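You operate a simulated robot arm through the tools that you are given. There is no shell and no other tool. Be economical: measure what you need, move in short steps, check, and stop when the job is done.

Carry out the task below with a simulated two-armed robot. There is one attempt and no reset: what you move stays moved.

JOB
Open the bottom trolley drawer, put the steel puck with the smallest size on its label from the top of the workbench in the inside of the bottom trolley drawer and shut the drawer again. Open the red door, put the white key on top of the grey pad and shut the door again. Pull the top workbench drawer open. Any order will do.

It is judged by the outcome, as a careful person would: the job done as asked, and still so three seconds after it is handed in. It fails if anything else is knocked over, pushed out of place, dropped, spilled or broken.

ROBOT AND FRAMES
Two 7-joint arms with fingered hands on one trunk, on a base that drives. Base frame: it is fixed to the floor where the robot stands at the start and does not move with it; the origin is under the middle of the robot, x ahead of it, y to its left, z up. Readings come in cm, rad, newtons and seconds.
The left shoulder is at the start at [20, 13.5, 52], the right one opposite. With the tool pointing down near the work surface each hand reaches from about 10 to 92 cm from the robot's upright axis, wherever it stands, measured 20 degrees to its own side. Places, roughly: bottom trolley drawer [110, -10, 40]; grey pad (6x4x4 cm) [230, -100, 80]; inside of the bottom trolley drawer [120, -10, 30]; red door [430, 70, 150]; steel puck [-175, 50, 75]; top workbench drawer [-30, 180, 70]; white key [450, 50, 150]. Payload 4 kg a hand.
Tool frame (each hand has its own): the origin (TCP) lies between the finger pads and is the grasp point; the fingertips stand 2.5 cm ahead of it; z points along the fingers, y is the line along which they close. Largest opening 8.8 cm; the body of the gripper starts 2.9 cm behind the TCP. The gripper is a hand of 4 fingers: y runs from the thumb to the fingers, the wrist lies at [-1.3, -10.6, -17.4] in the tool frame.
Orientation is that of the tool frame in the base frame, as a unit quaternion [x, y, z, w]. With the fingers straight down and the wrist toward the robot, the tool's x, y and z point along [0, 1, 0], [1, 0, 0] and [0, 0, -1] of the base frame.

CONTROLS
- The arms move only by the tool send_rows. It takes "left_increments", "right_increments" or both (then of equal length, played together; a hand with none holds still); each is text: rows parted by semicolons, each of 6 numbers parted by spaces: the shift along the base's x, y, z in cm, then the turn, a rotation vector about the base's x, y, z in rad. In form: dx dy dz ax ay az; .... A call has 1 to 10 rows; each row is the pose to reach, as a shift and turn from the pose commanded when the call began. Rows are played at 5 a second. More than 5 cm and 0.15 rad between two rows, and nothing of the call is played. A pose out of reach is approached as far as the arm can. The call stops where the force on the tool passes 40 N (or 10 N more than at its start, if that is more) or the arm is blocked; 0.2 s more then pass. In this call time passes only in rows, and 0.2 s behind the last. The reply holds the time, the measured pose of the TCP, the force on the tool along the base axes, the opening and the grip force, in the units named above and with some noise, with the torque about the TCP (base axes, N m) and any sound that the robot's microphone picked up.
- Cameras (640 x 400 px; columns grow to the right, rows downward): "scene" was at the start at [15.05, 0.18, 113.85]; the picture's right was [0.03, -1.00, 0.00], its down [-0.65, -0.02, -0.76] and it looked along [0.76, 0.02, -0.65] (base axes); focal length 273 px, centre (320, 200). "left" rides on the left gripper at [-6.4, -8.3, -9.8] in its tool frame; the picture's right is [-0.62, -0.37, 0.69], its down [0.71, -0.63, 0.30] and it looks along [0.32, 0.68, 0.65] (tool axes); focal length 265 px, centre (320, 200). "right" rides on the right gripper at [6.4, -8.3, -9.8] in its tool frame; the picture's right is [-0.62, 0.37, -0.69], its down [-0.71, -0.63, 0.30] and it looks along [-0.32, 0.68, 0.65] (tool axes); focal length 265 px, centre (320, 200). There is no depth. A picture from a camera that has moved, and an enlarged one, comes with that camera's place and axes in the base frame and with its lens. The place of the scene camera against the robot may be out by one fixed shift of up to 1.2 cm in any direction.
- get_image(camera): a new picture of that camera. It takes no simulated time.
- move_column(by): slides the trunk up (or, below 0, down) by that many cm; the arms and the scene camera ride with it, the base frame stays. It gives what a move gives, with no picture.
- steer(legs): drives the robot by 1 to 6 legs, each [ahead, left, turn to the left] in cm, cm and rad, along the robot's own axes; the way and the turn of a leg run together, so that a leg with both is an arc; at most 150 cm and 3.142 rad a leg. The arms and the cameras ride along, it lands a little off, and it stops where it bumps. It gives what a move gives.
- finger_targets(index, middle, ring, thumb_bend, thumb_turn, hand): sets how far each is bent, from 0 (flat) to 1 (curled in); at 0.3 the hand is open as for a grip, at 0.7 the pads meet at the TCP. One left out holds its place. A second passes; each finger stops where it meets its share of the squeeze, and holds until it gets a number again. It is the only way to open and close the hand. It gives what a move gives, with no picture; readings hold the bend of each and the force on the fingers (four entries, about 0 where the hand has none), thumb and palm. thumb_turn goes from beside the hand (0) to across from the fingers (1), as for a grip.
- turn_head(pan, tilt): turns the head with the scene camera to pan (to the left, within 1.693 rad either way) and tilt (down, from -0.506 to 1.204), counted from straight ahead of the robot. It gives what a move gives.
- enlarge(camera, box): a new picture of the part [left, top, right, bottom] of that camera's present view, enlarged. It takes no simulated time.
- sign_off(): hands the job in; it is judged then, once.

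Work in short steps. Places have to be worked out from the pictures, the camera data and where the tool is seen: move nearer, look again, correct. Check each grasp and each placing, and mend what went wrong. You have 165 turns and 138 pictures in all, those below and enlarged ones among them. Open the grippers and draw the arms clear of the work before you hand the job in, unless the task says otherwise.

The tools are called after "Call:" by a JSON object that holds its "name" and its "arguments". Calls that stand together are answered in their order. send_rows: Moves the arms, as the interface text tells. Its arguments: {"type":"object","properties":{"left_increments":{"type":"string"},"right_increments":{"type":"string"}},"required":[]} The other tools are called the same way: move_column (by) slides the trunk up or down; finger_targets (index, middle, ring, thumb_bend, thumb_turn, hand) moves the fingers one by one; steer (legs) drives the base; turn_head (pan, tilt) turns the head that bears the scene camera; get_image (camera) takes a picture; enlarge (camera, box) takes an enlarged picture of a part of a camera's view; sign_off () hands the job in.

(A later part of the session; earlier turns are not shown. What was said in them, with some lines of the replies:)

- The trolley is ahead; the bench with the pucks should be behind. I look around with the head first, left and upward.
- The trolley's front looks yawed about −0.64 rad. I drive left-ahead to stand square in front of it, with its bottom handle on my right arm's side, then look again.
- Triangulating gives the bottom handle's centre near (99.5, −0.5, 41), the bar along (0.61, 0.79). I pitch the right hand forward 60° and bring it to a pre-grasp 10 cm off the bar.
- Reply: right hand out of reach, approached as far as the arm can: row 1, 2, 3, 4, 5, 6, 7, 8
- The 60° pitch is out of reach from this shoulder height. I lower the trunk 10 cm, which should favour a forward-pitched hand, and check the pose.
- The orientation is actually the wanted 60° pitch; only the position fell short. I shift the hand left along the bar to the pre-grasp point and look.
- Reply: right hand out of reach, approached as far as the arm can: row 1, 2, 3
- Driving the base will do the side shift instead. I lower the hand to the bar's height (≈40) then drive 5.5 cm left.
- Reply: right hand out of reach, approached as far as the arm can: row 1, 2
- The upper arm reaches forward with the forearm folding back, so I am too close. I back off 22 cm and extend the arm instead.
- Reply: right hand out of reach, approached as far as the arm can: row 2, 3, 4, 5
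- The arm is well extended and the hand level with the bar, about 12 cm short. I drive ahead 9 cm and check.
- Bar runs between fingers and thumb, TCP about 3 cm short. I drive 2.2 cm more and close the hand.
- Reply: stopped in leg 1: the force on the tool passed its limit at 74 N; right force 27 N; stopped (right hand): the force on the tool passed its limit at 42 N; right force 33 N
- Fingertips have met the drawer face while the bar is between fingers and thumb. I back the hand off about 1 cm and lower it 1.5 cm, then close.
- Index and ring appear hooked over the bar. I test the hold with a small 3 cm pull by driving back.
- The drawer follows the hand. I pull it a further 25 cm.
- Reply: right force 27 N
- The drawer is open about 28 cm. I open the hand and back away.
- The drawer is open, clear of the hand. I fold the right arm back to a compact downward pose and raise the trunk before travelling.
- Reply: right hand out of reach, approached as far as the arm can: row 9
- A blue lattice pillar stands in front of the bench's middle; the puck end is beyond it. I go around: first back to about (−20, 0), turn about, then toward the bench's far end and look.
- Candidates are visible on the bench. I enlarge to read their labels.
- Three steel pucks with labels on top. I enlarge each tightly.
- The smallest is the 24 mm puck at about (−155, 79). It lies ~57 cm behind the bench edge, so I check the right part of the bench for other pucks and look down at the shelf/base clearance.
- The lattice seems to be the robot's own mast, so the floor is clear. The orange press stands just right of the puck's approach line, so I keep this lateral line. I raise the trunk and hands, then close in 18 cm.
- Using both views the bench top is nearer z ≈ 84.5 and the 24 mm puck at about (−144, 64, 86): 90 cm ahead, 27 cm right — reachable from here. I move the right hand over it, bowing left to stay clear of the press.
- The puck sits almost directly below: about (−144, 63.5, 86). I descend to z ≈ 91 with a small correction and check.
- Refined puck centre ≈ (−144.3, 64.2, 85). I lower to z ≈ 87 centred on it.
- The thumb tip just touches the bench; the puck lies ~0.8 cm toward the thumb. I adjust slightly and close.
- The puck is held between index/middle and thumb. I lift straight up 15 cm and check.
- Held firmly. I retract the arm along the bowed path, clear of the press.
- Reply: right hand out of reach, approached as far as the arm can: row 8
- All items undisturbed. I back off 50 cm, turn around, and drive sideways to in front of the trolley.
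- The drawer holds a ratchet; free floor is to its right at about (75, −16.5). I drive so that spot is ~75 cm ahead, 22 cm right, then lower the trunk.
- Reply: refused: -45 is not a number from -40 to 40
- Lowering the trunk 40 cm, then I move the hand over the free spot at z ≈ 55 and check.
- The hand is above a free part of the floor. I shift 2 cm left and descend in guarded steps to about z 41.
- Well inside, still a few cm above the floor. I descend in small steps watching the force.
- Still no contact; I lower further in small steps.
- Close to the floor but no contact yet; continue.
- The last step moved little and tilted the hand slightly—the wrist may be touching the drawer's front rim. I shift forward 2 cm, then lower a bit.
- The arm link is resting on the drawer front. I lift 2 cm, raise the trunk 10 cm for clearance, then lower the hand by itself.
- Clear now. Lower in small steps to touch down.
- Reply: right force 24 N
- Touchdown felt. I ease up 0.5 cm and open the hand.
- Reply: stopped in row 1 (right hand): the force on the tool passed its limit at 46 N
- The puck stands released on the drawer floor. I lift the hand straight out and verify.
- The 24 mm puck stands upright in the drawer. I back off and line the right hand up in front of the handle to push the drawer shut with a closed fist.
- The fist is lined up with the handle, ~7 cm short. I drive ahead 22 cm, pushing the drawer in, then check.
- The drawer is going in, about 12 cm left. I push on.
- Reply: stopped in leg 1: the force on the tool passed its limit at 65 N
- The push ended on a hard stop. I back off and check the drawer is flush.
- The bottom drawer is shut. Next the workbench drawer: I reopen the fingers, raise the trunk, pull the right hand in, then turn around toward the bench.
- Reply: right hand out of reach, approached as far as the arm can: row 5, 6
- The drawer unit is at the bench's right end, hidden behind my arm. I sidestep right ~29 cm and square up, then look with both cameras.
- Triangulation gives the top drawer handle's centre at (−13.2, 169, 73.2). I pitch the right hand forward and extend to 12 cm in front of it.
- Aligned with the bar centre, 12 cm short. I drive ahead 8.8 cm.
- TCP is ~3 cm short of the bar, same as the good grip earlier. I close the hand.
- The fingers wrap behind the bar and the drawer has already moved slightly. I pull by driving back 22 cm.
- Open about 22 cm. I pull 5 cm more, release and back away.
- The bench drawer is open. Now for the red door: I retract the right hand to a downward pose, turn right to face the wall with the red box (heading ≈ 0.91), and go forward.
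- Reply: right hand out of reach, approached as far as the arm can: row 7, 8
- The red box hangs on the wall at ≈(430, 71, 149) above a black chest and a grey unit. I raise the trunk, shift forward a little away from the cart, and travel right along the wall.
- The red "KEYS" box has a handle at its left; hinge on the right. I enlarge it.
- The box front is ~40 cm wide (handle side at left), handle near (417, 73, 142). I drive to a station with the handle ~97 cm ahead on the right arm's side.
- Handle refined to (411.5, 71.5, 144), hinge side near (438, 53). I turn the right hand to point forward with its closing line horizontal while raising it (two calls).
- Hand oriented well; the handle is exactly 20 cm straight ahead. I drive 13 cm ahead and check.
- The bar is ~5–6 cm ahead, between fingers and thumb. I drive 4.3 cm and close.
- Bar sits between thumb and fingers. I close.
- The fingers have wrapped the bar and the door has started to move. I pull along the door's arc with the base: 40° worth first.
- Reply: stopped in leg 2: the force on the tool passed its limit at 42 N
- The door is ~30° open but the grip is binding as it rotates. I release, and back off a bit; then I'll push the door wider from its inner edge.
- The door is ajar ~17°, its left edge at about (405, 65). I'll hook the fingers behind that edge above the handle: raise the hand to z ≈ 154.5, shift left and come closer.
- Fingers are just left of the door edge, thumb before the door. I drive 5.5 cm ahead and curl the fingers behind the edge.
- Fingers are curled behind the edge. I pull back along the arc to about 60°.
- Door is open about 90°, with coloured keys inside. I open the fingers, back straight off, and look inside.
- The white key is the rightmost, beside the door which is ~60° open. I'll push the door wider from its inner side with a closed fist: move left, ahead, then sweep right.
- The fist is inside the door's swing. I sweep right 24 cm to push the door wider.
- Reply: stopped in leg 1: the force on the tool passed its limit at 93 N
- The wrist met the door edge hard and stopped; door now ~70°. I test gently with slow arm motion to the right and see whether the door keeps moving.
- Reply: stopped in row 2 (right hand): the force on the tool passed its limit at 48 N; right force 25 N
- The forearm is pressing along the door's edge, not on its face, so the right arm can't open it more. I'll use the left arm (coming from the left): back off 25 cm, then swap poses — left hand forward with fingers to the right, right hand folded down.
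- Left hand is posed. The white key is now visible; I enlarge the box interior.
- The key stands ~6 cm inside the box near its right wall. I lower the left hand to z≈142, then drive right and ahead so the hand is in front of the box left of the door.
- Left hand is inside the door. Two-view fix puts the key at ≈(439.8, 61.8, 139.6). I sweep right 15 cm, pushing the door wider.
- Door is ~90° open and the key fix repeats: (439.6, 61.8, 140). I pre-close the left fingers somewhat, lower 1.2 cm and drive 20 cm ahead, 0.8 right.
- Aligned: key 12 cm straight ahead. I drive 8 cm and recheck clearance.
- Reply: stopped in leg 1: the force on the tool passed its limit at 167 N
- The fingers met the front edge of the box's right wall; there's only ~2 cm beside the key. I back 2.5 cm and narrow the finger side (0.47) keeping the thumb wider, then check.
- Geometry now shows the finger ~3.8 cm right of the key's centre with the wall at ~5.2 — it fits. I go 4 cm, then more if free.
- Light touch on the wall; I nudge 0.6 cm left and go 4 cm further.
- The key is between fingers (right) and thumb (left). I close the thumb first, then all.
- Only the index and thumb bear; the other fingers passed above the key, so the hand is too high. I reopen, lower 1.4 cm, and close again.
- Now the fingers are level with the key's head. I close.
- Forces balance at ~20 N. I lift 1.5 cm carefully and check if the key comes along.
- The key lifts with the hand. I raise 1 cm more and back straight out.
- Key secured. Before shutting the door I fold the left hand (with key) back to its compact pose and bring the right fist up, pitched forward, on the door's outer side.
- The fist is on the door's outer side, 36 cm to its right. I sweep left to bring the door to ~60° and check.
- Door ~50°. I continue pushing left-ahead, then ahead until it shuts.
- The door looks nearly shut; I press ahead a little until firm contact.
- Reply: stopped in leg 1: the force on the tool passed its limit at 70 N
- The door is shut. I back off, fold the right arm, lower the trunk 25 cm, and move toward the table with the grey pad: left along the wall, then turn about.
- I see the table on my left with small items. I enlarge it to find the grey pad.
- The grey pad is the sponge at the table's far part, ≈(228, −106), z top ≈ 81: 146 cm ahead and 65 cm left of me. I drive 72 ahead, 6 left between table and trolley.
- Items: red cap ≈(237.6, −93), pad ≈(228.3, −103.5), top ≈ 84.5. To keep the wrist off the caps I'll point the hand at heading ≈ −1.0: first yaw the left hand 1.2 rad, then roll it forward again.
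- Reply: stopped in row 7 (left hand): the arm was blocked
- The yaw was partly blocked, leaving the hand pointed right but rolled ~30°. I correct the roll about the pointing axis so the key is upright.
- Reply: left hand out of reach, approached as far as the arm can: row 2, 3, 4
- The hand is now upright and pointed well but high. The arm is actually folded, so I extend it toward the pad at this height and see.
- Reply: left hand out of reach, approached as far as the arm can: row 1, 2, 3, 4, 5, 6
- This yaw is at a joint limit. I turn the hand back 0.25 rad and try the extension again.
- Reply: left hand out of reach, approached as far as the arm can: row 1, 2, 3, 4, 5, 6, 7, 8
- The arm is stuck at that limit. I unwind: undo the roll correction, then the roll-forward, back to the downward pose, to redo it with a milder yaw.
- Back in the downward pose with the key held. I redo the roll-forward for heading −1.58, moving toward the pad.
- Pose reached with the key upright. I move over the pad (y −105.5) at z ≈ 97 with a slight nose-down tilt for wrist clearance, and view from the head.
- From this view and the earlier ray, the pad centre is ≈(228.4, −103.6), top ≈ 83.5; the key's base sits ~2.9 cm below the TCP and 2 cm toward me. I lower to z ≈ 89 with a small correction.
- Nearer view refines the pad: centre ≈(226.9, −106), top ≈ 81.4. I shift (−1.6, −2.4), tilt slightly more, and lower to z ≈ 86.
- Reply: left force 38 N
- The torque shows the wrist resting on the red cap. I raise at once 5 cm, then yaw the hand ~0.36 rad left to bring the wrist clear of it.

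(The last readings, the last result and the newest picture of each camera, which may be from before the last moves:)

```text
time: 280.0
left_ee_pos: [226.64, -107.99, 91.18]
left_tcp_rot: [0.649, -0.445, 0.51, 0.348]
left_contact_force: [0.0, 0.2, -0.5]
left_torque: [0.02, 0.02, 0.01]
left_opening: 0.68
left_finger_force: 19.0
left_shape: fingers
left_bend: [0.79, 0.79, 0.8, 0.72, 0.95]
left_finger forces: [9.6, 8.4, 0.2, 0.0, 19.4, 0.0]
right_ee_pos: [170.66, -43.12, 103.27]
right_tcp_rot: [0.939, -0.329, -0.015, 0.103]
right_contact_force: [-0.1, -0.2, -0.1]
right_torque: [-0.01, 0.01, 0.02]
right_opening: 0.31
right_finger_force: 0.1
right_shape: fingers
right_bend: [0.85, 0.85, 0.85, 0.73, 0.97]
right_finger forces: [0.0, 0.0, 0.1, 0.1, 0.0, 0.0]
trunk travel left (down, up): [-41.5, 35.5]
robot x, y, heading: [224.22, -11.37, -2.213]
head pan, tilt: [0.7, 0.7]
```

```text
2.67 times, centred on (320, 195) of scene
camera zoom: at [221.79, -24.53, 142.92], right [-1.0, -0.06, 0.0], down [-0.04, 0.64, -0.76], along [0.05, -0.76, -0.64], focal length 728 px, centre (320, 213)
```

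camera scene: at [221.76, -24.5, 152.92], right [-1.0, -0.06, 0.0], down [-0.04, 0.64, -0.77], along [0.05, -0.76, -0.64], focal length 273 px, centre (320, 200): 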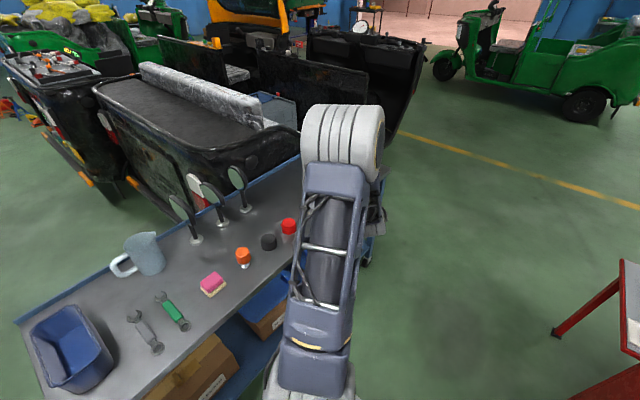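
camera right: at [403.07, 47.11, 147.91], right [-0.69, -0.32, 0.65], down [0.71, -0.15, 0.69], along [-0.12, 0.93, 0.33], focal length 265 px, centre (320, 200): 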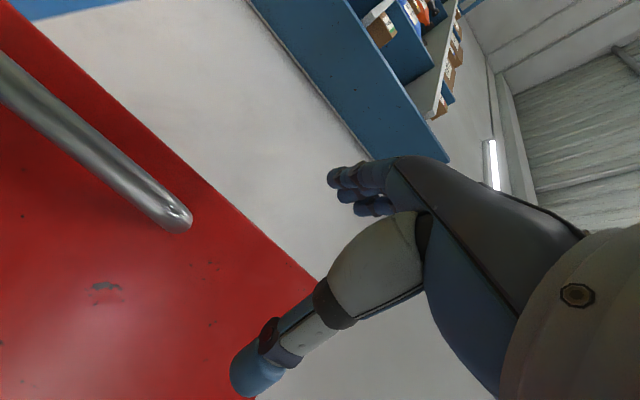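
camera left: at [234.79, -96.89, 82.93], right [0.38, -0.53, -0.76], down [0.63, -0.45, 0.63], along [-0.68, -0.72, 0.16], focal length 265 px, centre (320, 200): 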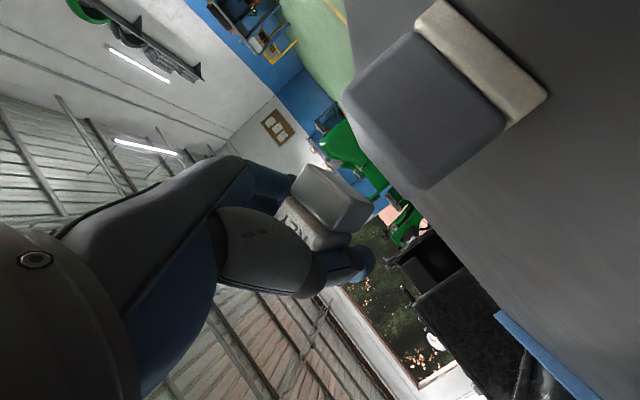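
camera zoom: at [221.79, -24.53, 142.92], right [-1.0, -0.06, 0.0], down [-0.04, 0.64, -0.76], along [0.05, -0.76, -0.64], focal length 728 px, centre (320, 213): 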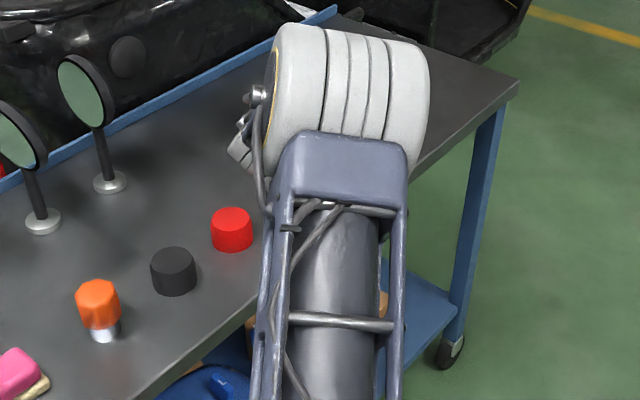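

The red cap is intact and the wrist is now clear of it. Pad fix repeats: centre (226.9, −105.8), top 81.5. I ease the tilt by 0.12 and lower to z ≈ 86.

Call:
{"name": "send_rows", "arguments": {"left_increments": "0.6 0.1 -1 -0.112 -0.043 0; 0.6 0.1 -3 -0.112 -0.043 0; 0.6 0.1 -5 -0.112 -0.043 0"}}

Call:
{"name": "get_image", "arguments": {"camera": "left"}}

```text
time: 280.8
left_ee_pos: [227.02, -107.82, 86.29]
left_tcp_rot: [0.617, -0.424, 0.548, 0.374]
left_contact_force: [0.5, 0.2, -1.2]
left_torque: [0.0, 0.0, -0.04]
left_opening: 0.66
left_finger_force: 18.4
left_shape: fingers
left_bend: [0.79, 0.79, 0.8, 0.72, 0.95]
left_finger forces: [9.6, 8.4, 0.2, 0.0, 19.3, 0.0]
right_ee_pos: [170.59, -43.25, 103.25]
right_tcp_rot: [0.938, -0.33, -0.015, 0.102]
right_contact_force: [0.3, -0.4, -0.8]
right_torque: [-0.01, -0.01, -0.01]
right_opening: 0.37
right_finger_force: 0.1
right_shape: fingers
right_bend: [0.85, 0.85, 0.85, 0.73, 0.97]
right_finger forces: [0.0, 0.0, 0.0, 0.0, 0.1, 0.1]
trunk travel left (down, up): [-41.5, 35.5]
robot x, y, heading: [224.19, -10.71, -2.208]
head pan, tilt: [0.7, 0.7]
```

```text
6 pictures are left
camera left: at [231.1, -95.03, 80.94], right [0.57, -0.44, -0.7], down [0.72, -0.13, 0.68], along [-0.39, -0.89, 0.24], focal length 265 px, centre (320, 200)
```

left: 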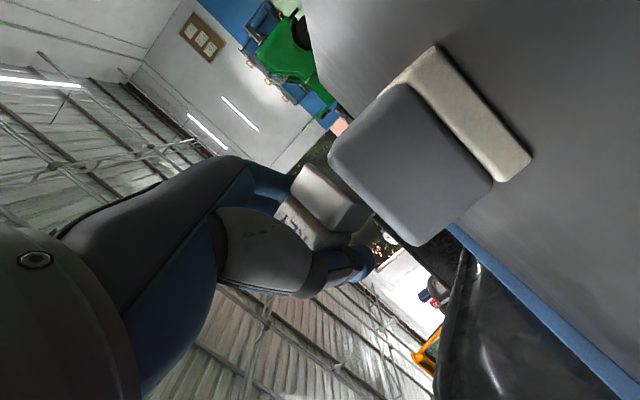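

Key sits just above the pad's top, centred. I lower gently and watch the force.

Call:
{"name": "send_rows", "arguments": {"left_increments": "0.3 0 -0.6 0 0 0; 0.3 0 -1.2 0 0 0"}}

Call:
{"name": "send_rows", "arguments": {"left_increments": "0 0 -0.5 0 0 0"}}

```text
time: 281.4
left_ee_pos: [227.27, -107.99, 85.5]
left_tcp_rot: [0.614, -0.423, 0.549, 0.378]
left_contact_force: [-1.3, -1.4, 17.9]
left_torque: [0.05, -0.15, 0.0]
left_opening: 0.58
left_finger_force: 25.3
left_shape: fingers
left_bend: [0.79, 0.79, 0.8, 0.72, 0.97]
left_finger forces: [9.7, 10.4, 10.5, 0.0, 20.3, 0.1]
right_ee_pos: [170.51, -43.17, 103.3]
right_tcp_rot: [0.938, -0.33, -0.015, 0.103]
right_contact_force: [-1.0, -0.5, -0.1]
right_torque: [0.01, -0.01, -0.01]
right_opening: 0.35
right_finger_force: 0.0
right_shape: fingers
right_bend: [0.85, 0.85, 0.85, 0.73, 0.97]
right_finger forces: [0.1, 0.0, 0.1, 0.0, 0.1, 0.0]
trunk travel left (down, up): [-41.5, 35.5]
robot x, y, heading: [224.36, -10.98, -2.205]
head pan, tilt: [0.7, 0.7]
```

```text
time: 281.9
left_ee_pos: [227.36, -108.16, 85.42]
left_tcp_rot: [0.611, -0.418, 0.553, 0.382]
left_contact_force: [-0.4, 1.5, 9.9]
left_torque: [0.13, -0.13, 0.01]
left_opening: 0.53
left_finger_force: 22.0
left_shape: fingers
left_bend: [0.79, 0.79, 0.8, 0.72, 0.97]
left_finger forces: [9.3, 9.3, 5.5, 0.0, 20.2, 0.0]
right_ee_pos: [170.5, -43.18, 103.18]
right_tcp_rot: [0.938, -0.33, -0.015, 0.103]
right_contact_force: [1.1, -0.5, 0.5]
right_torque: [-0.03, -0.03, -0.02]
right_opening: 0.34
right_finger_force: 0.0
right_shape: fingers
right_bend: [0.85, 0.85, 0.85, 0.73, 0.97]
right_finger forces: [0.0, 0.0, 0.0, 0.1, 0.1, 0.0]
trunk travel left (down, up): [-41.5, 35.5]
robot x, y, heading: [223.95, -11.08, -2.21]
head pan, tilt: [0.7, 0.7]
stopped in row 1 (left hand): the force on the tool passed its limit at 40 N (the readings are from after the stop); the commanded pose is now the measured one
```

Contact through the key onto the pad (no lever torque). I open the hand moderately and look.

Call:
{"name": "finger_targets", "arguments": {"hand": "left", "index": 0.5, "middle": 0.5, "ring": 0.5, "thumb_bend": 0.45}}

Call:
{"name": "get_image", "arguments": {"camera": "left"}}

```text
time: 282.9
left_ee_pos: [227.35, -108.07, 85.33]
left_tcp_rot: [0.613, -0.42, 0.551, 0.38]
left_contact_force: [0.0, 0.1, -0.4]
left_torque: [0.01, 0.0, 0.04]
left_opening: 4.65
left_finger_force: 0.1
left_shape: fingers
left_bend: [0.5, 0.5, 0.5, 0.45, 0.98]
left_finger forces: [0.1, 0.1, 0.0, 0.0, 0.0, 0.0]
right_ee_pos: [170.55, -43.11, 103.2]
right_tcp_rot: [0.938, -0.33, -0.015, 0.103]
right_contact_force: [0.4, -0.6, 0.0]
right_torque: [0.01, -0.03, 0.01]
right_opening: 0.36
right_finger_force: 0.0
right_shape: fingers
right_bend: [0.85, 0.85, 0.85, 0.73, 0.97]
right_finger forces: [0.0, 0.0, 0.1, 0.0, 0.0, 0.0]
trunk travel left (down, up): [-41.5, 35.5]
robot x, y, heading: [224.18, -10.79, -2.212]
head pan, tilt: [0.7, 0.7]
```

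```text
5 pictures are left
camera left: at [231.41, -95.35, 79.83], right [0.57, -0.45, -0.69], down [0.73, -0.12, 0.68], along [-0.39, -0.88, 0.26], focal length 265 px, centre (320, 200)
```

left: 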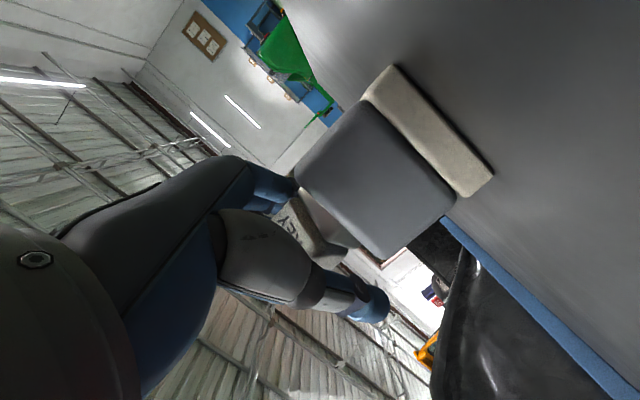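

The key stands on the pad and is free. I open wider and draw the hand straight back along its pointing axis.

Call:
{"name": "finger_targets", "arguments": {"hand": "left", "index": 0.3, "middle": 0.3, "ring": 0.3, "thumb_bend": 0.3}}

Call:
{"name": "send_rows", "arguments": {"left_increments": "-0.7 1.85 0.25 0 0 0; -1.4 3.7 0.5 0 0 0; -2.2 5.5 0.8 0 0 0; -2.9 7.4 1 0 0 0; -4.3 11 2 0 0 0; -5.5 14.5 4 0 0 0"}}

Call:
{"name": "get_image", "arguments": {"camera": "left"}}

```text
time: 283.9
left_ee_pos: [227.31, -108.09, 85.28]
left_tcp_rot: [0.612, -0.42, 0.551, 0.381]
left_contact_force: [-0.1, 0.2, 0.4]
left_torque: [-0.02, 0.04, 0.0]
left_opening: 8.45
left_finger_force: 0.1
left_shape: fingers
left_bend: [0.3, 0.3, 0.3, 0.3, 0.98]
left_finger forces: [0.0, 0.0, 0.0, 0.0, 0.0, 0.1]
right_ee_pos: [170.68, -43.24, 103.23]
right_tcp_rot: [0.938, -0.33, -0.015, 0.103]
right_contact_force: [-0.3, -0.5, -0.2]
right_torque: [0.01, -0.03, 0.0]
right_opening: 0.37
right_finger_force: 0.1
right_shape: fingers
right_bend: [0.85, 0.85, 0.85, 0.73, 0.97]
right_finger forces: [0.0, 0.1, 0.1, 0.0, 0.0, 0.1]
trunk travel left (down, up): [-41.5, 35.5]
robot x, y, heading: [224.43, -11.12, -2.206]
head pan, tilt: [0.7, 0.7]
```

```text
time: 285.3
left_ee_pos: [222.09, -93.6, 89.29]
left_tcp_rot: [0.613, -0.42, 0.551, 0.38]
left_contact_force: [0.4, -0.1, 0.3]
left_torque: [-0.01, 0.04, -0.02]
left_opening: 8.41
left_finger_force: 0.0
left_shape: fingers
left_bend: [0.3, 0.3, 0.3, 0.3, 0.98]
left_finger forces: [0.0, 0.0, 0.0, 0.0, 0.0, 0.0]
right_ee_pos: [170.57, -43.15, 103.13]
right_tcp_rot: [0.938, -0.33, -0.015, 0.102]
right_contact_force: [-0.2, -0.5, 0.3]
right_torque: [-0.01, -0.05, 0.0]
right_opening: 0.36
right_finger_force: 0.1
right_shape: fingers
right_bend: [0.85, 0.85, 0.85, 0.73, 0.97]
right_finger forces: [0.1, 0.0, 0.0, 0.0, 0.0, 0.0]
trunk travel left (down, up): [-41.5, 35.5]
robot x, y, heading: [224.02, -11.17, -2.209]
head pan, tilt: [0.7, 0.7]
```

```text
4 pictures are left
camera left: at [226.04, -80.83, 83.83], right [0.57, -0.45, -0.69], down [0.72, -0.12, 0.68], along [-0.39, -0.88, 0.26], focal length 265 px, centre (320, 200)
```

left: 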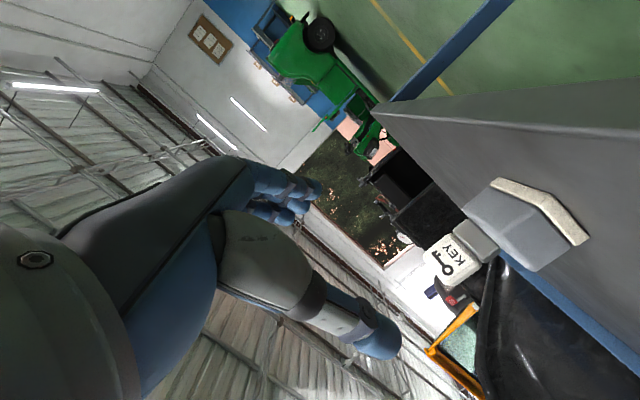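

The key stands upright on the grey pad. I raise the trunk, open the right hand, and drive back clear, then take a check picture.

Call:
{"name": "move_column", "arguments": {"by": 28}}

Call:
{"name": "finger_targets", "arguments": {"hand": "right", "index": 0.3, "middle": 0.3, "ring": 0.3, "thumb_bend": 0.3}}

Call:
{"name": "steer", "arguments": {"legs": [[-35, -4, 0], [-30, -3, 0]]}}

Call:
{"name": "turn_head", "arguments": {"pan": 0.35, "tilt": 0.45}}

Call:
{"name": "enlarge", "arguments": {"camera": "scene", "box": [160, 150, 400, 330]}}

```text
time: 288.1
left_ee_pos: [221.89, -93.59, 117.34]
left_tcp_rot: [0.612, -0.42, 0.552, 0.381]
left_contact_force: [0.3, -1.1, 0.6]
left_torque: [-0.02, -0.04, 0.03]
left_opening: 8.44
left_finger_force: 0.1
left_shape: fingers
left_bend: [0.3, 0.3, 0.3, 0.3, 0.98]
left_finger forces: [0.0, 0.0, 0.0, 0.1, 0.0, 0.0]
right_ee_pos: [170.61, -43.04, 131.28]
right_tcp_rot: [0.938, -0.33, -0.016, 0.103]
right_contact_force: [0.9, 0.0, -0.4]
right_torque: [-0.01, 0.01, 0.0]
right_opening: 0.36
right_finger_force: 0.1
right_shape: fingers
right_bend: [0.85, 0.85, 0.85, 0.73, 0.97]
right_finger forces: [0.0, 0.1, 0.0, 0.1, 0.1, 0.0]
trunk travel left (down, up): [-69.5, 7.5]
robot x, y, heading: [224.05, -11.14, -2.207]
head pan, tilt: [0.7, 0.7]
```

```text
time: 289.1
left_ee_pos: [221.88, -93.64, 117.35]
left_tcp_rot: [0.613, -0.42, 0.551, 0.38]
left_contact_force: [-1.0, -0.1, -0.1]
left_torque: [-0.01, 0.0, -0.02]
left_opening: 8.44
left_finger_force: 0.0
left_shape: fingers
left_bend: [0.3, 0.3, 0.3, 0.3, 0.98]
left_finger forces: [0.1, 0.1, 0.1, 0.0, 0.2, 0.1]
right_ee_pos: [170.65, -43.13, 131.32]
right_tcp_rot: [0.938, -0.33, -0.016, 0.103]
right_contact_force: [-0.1, -0.8, 0.2]
right_torque: [0.01, 0.0, 0.01]
right_opening: 8.45
right_finger_force: 0.2
right_shape: fingers
right_bend: [0.3, 0.3, 0.3, 0.3, 0.97]
right_finger forces: [0.0, 0.0, 0.0, 0.0, 0.0, 0.0]
trunk travel left (down, up): [-69.5, 7.5]
robot x, y, heading: [224.29, -11.3, -2.213]
head pan, tilt: [0.7, 0.7]
```

```text
time: 293.1
left_ee_pos: [254.91, -37.14, 117.35]
left_tcp_rot: [0.613, -0.419, 0.551, 0.38]
left_contact_force: [0.3, 0.4, 0.4]
left_torque: [0.0, 0.0, 0.0]
left_opening: 8.42
left_finger_force: 0.1
left_shape: fingers
left_bend: [0.3, 0.3, 0.3, 0.3, 0.98]
left_finger forces: [0.1, 0.0, 0.0, 0.0, 0.0, 0.0]
right_ee_pos: [203.66, 13.31, 131.13]
right_tcp_rot: [0.938, -0.33, -0.015, 0.103]
right_contact_force: [-0.3, -0.7, -0.2]
right_torque: [0.0, 0.0, 0.03]
right_opening: 8.43
right_finger_force: 0.0
right_shape: fingers
right_bend: [0.3, 0.3, 0.3, 0.3, 0.97]
right_finger forces: [0.0, 0.0, 0.1, 0.0, 0.0, 0.0]
trunk travel left (down, up): [-69.5, 7.5]
robot x, y, heading: [257.14, 45.43, -2.216]
head pan, tilt: [0.7, 0.7]
```

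```text
time: 293.9
left_ee_pos: [254.97, -37.29, 117.33]
left_tcp_rot: [0.613, -0.42, 0.551, 0.38]
left_contact_force: [1.0, 0.4, 0.4]
left_torque: [0.03, 0.01, 0.0]
left_opening: 8.46
left_finger_force: 0.1
left_shape: fingers
left_bend: [0.3, 0.3, 0.3, 0.3, 0.98]
left_finger forces: [0.0, 0.0, 0.1, 0.0, 0.0, 0.1]
right_ee_pos: [203.7, 13.27, 131.31]
right_tcp_rot: [0.938, -0.33, -0.015, 0.103]
right_contact_force: [-0.4, -0.3, -0.6]
right_torque: [0.02, 0.01, 0.01]
right_opening: 8.43
right_finger_force: 0.2
right_shape: fingers
right_bend: [0.3, 0.3, 0.3, 0.3, 0.97]
right_finger forces: [0.0, 0.1, 0.0, 0.0, 0.0, 0.0]
trunk travel left (down, up): [-69.5, 7.5]
robot x, y, heading: [257.61, 45.22, -2.213]
head pan, tilt: [0.351, 0.45]
```

```text
2.22 times, centred on (280, 240) of scene
camera zoom: at [251.72, 31.49, 173.13], right [-0.96, 0.28, 0.0], down [0.12, 0.42, -0.9], along [-0.26, -0.86, -0.44], focal length 606 px, centre (409, 111)
```

zoom: 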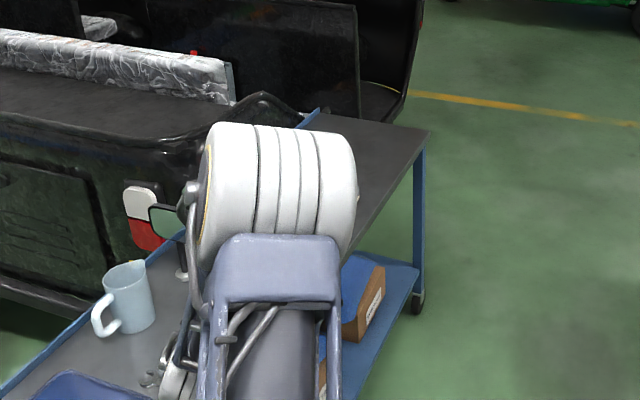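

My arm blocks the view. I retreat a bit more and to the right, and check the table again.

Call:
{"name": "steer", "arguments": {"legs": [[-20, -25, 0]]}}

Call:
{"name": "turn_head", "arguments": {"pan": 0.55, "tilt": 0.4}}

Call:
{"name": "enlarge", "arguments": {"camera": "scene", "box": [220, 130, 460, 280]}}

```text
time: 296.0
left_ee_pos: [247.13, -6.3, 117.44]
left_tcp_rot: [0.613, -0.419, 0.551, 0.38]
left_contact_force: [0.1, 0.4, 0.9]
left_torque: [-0.02, -0.01, -0.01]
left_opening: 8.46
left_finger_force: 0.0
left_shape: fingers
left_bend: [0.3, 0.3, 0.3, 0.3, 0.98]
left_finger forces: [0.0, 0.1, 0.0, 0.0, 0.0, 0.0]
right_ee_pos: [195.75, 44.11, 131.1]
right_tcp_rot: [0.938, -0.33, -0.016, 0.103]
right_contact_force: [-0.3, 0.6, 0.2]
right_torque: [-0.05, 0.02, -0.04]
right_opening: 8.43
right_finger_force: 0.1
right_shape: fingers
right_bend: [0.3, 0.3, 0.3, 0.3, 0.97]
right_finger forces: [0.0, 0.0, 0.1, 0.0, 0.1, 0.0]
trunk travel left (down, up): [-69.5, 7.5]
robot x, y, heading: [248.93, 76.01, -2.209]
head pan, tilt: [0.351, 0.45]
```

```text
time: 296.8
left_ee_pos: [247.16, -6.34, 117.34]
left_tcp_rot: [0.613, -0.419, 0.552, 0.38]
left_contact_force: [-0.4, 0.3, 0.4]
left_torque: [0.0, -0.03, -0.01]
left_opening: 8.46
left_finger_force: 0.1
left_shape: fingers
left_bend: [0.3, 0.3, 0.3, 0.3, 0.98]
left_finger forces: [0.1, 0.0, 0.1, 0.1, 0.1, 0.0]
right_ee_pos: [195.74, 44.12, 131.15]
right_tcp_rot: [0.939, -0.329, -0.015, 0.103]
right_contact_force: [-0.1, 0.0, -0.4]
right_torque: [0.01, 0.03, 0.01]
right_opening: 8.41
right_finger_force: 0.1
right_shape: fingers
right_bend: [0.3, 0.3, 0.3, 0.3, 0.97]
right_finger forces: [0.0, 0.0, 0.0, 0.0, 0.0, 0.0]
trunk travel left (down, up): [-69.5, 7.5]
robot x, y, heading: [249.76, 75.98, -2.212]
head pan, tilt: [0.55, 0.4]
```

```text
2.67 times, centred on (340, 205) of scene
camera zoom: at [245.57, 62.05, 173.6], right [-1.0, 0.09, 0.0], down [0.03, 0.39, -0.92], along [-0.08, -0.92, -0.39], focal length 728 px, centre (267, 187)
```

zoom: 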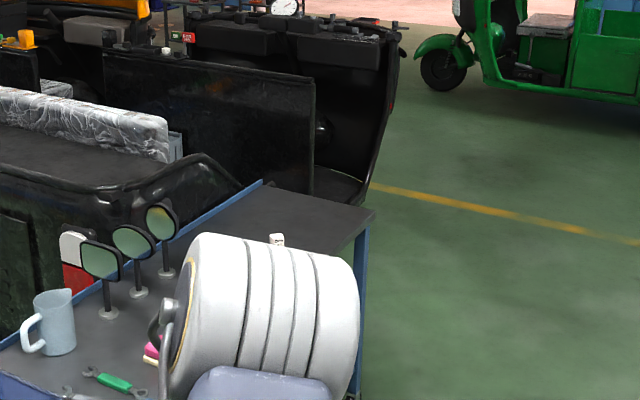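

The white key's top shows upright on the pad, caps and mirrors untouched. I use one last look to confirm the red door stayed shut.

Call:
{"name": "steer", "arguments": {"legs": [[0, 0, 0.6]]}}

Call:
{"name": "turn_head", "arguments": {"pan": 1.6, "tilt": 0.2}}

Call:
{"name": "get_image", "arguments": {"camera": "scene"}}

```text
time: 298.8
left_ee_pos: [294.31, 7.03, 117.35]
left_tcp_rot: [0.71, -0.218, 0.639, 0.2]
left_contact_force: [-0.3, 0.1, -0.1]
left_torque: [-0.01, 0.04, -0.02]
left_opening: 8.43
left_finger_force: 0.1
left_shape: fingers
left_bend: [0.3, 0.3, 0.3, 0.3, 0.98]
left_finger forces: [0.0, 0.1, 0.0, 0.0, 0.1, 0.1]
right_ee_pos: [223.24, 19.5, 131.22]
right_tcp_rot: [0.994, -0.036, 0.016, 0.103]
right_contact_force: [-0.1, -0.4, 0.2]
right_torque: [-0.01, -0.03, -0.01]
right_opening: 8.43
right_finger_force: 0.0
right_shape: fingers
right_bend: [0.3, 0.3, 0.3, 0.3, 0.97]
right_finger forces: [0.1, 0.1, 0.1, 0.0, 0.0, 0.1]
trunk travel left (down, up): [-69.5, 7.5]
robot x, y, heading: [249.16, 76.22, -1.605]
head pan, tilt: [0.55, 0.4]
```

```text
time: 300.1
left_ee_pos: [294.36, 6.99, 117.28]
left_tcp_rot: [0.71, -0.219, 0.639, 0.199]
left_contact_force: [1.1, 0.0, 0.6]
left_torque: [0.02, -0.01, 0.03]
left_opening: 8.45
left_finger_force: 0.0
left_shape: fingers
left_bend: [0.3, 0.3, 0.3, 0.3, 0.98]
left_finger forces: [0.0, 0.0, 0.0, 0.1, 0.1, 0.1]
right_ee_pos: [223.42, 19.41, 131.22]
right_tcp_rot: [0.994, -0.036, 0.017, 0.103]
right_contact_force: [0.6, 0.1, -0.2]
right_torque: [-0.04, 0.01, -0.03]
right_opening: 8.45
right_finger_force: 0.1
right_shape: fingers
right_bend: [0.3, 0.3, 0.3, 0.3, 0.97]
right_finger forces: [0.0, 0.1, 0.1, 0.0, 0.0, 0.0]
trunk travel left (down, up): [-69.5, 7.5]
robot x, y, heading: [249.52, 76.25, -1.605]
head pan, tilt: [1.6, 0.201]
```

```text
1 pictures are left
camera scene: at [259.09, 70.04, 175.46], right [-0.01, -1.0, 0.0], down [-0.2, 0.0, -0.98], along [0.98, -0.01, -0.2], focal length 273 px, centre (320, 200)
```

scene: 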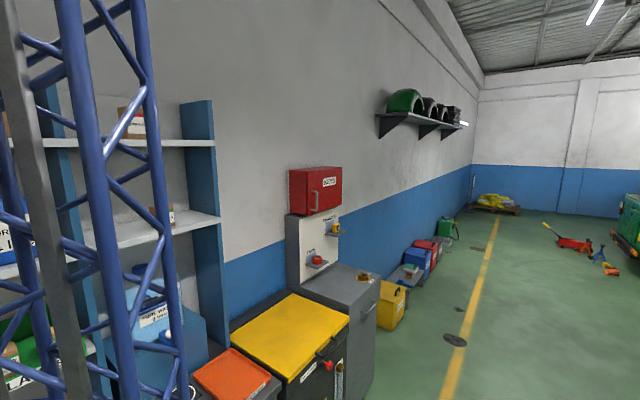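

The red door is shut, both hands are open and clear of the work, and everything else is as it should be. I hand in.

Call:
{"name": "sign_off", "arguments": {}}

```text
The job is handed in.
```

I finished all three parts and handed the job in:
- **Puck:** the 24 mm puck (smallest label) is in the bottom trolley drawer, which is shut.
- **Key:** the white key stands on the grey pad, and the red door is shut.
- **Workbench:** the top drawer is pulled about 27 cm open.

While I placed the key, the wrist pressed on the red cap on the table with about 37 N. I lifted away at once, and the cap still stood upright and looked in place afterwards.
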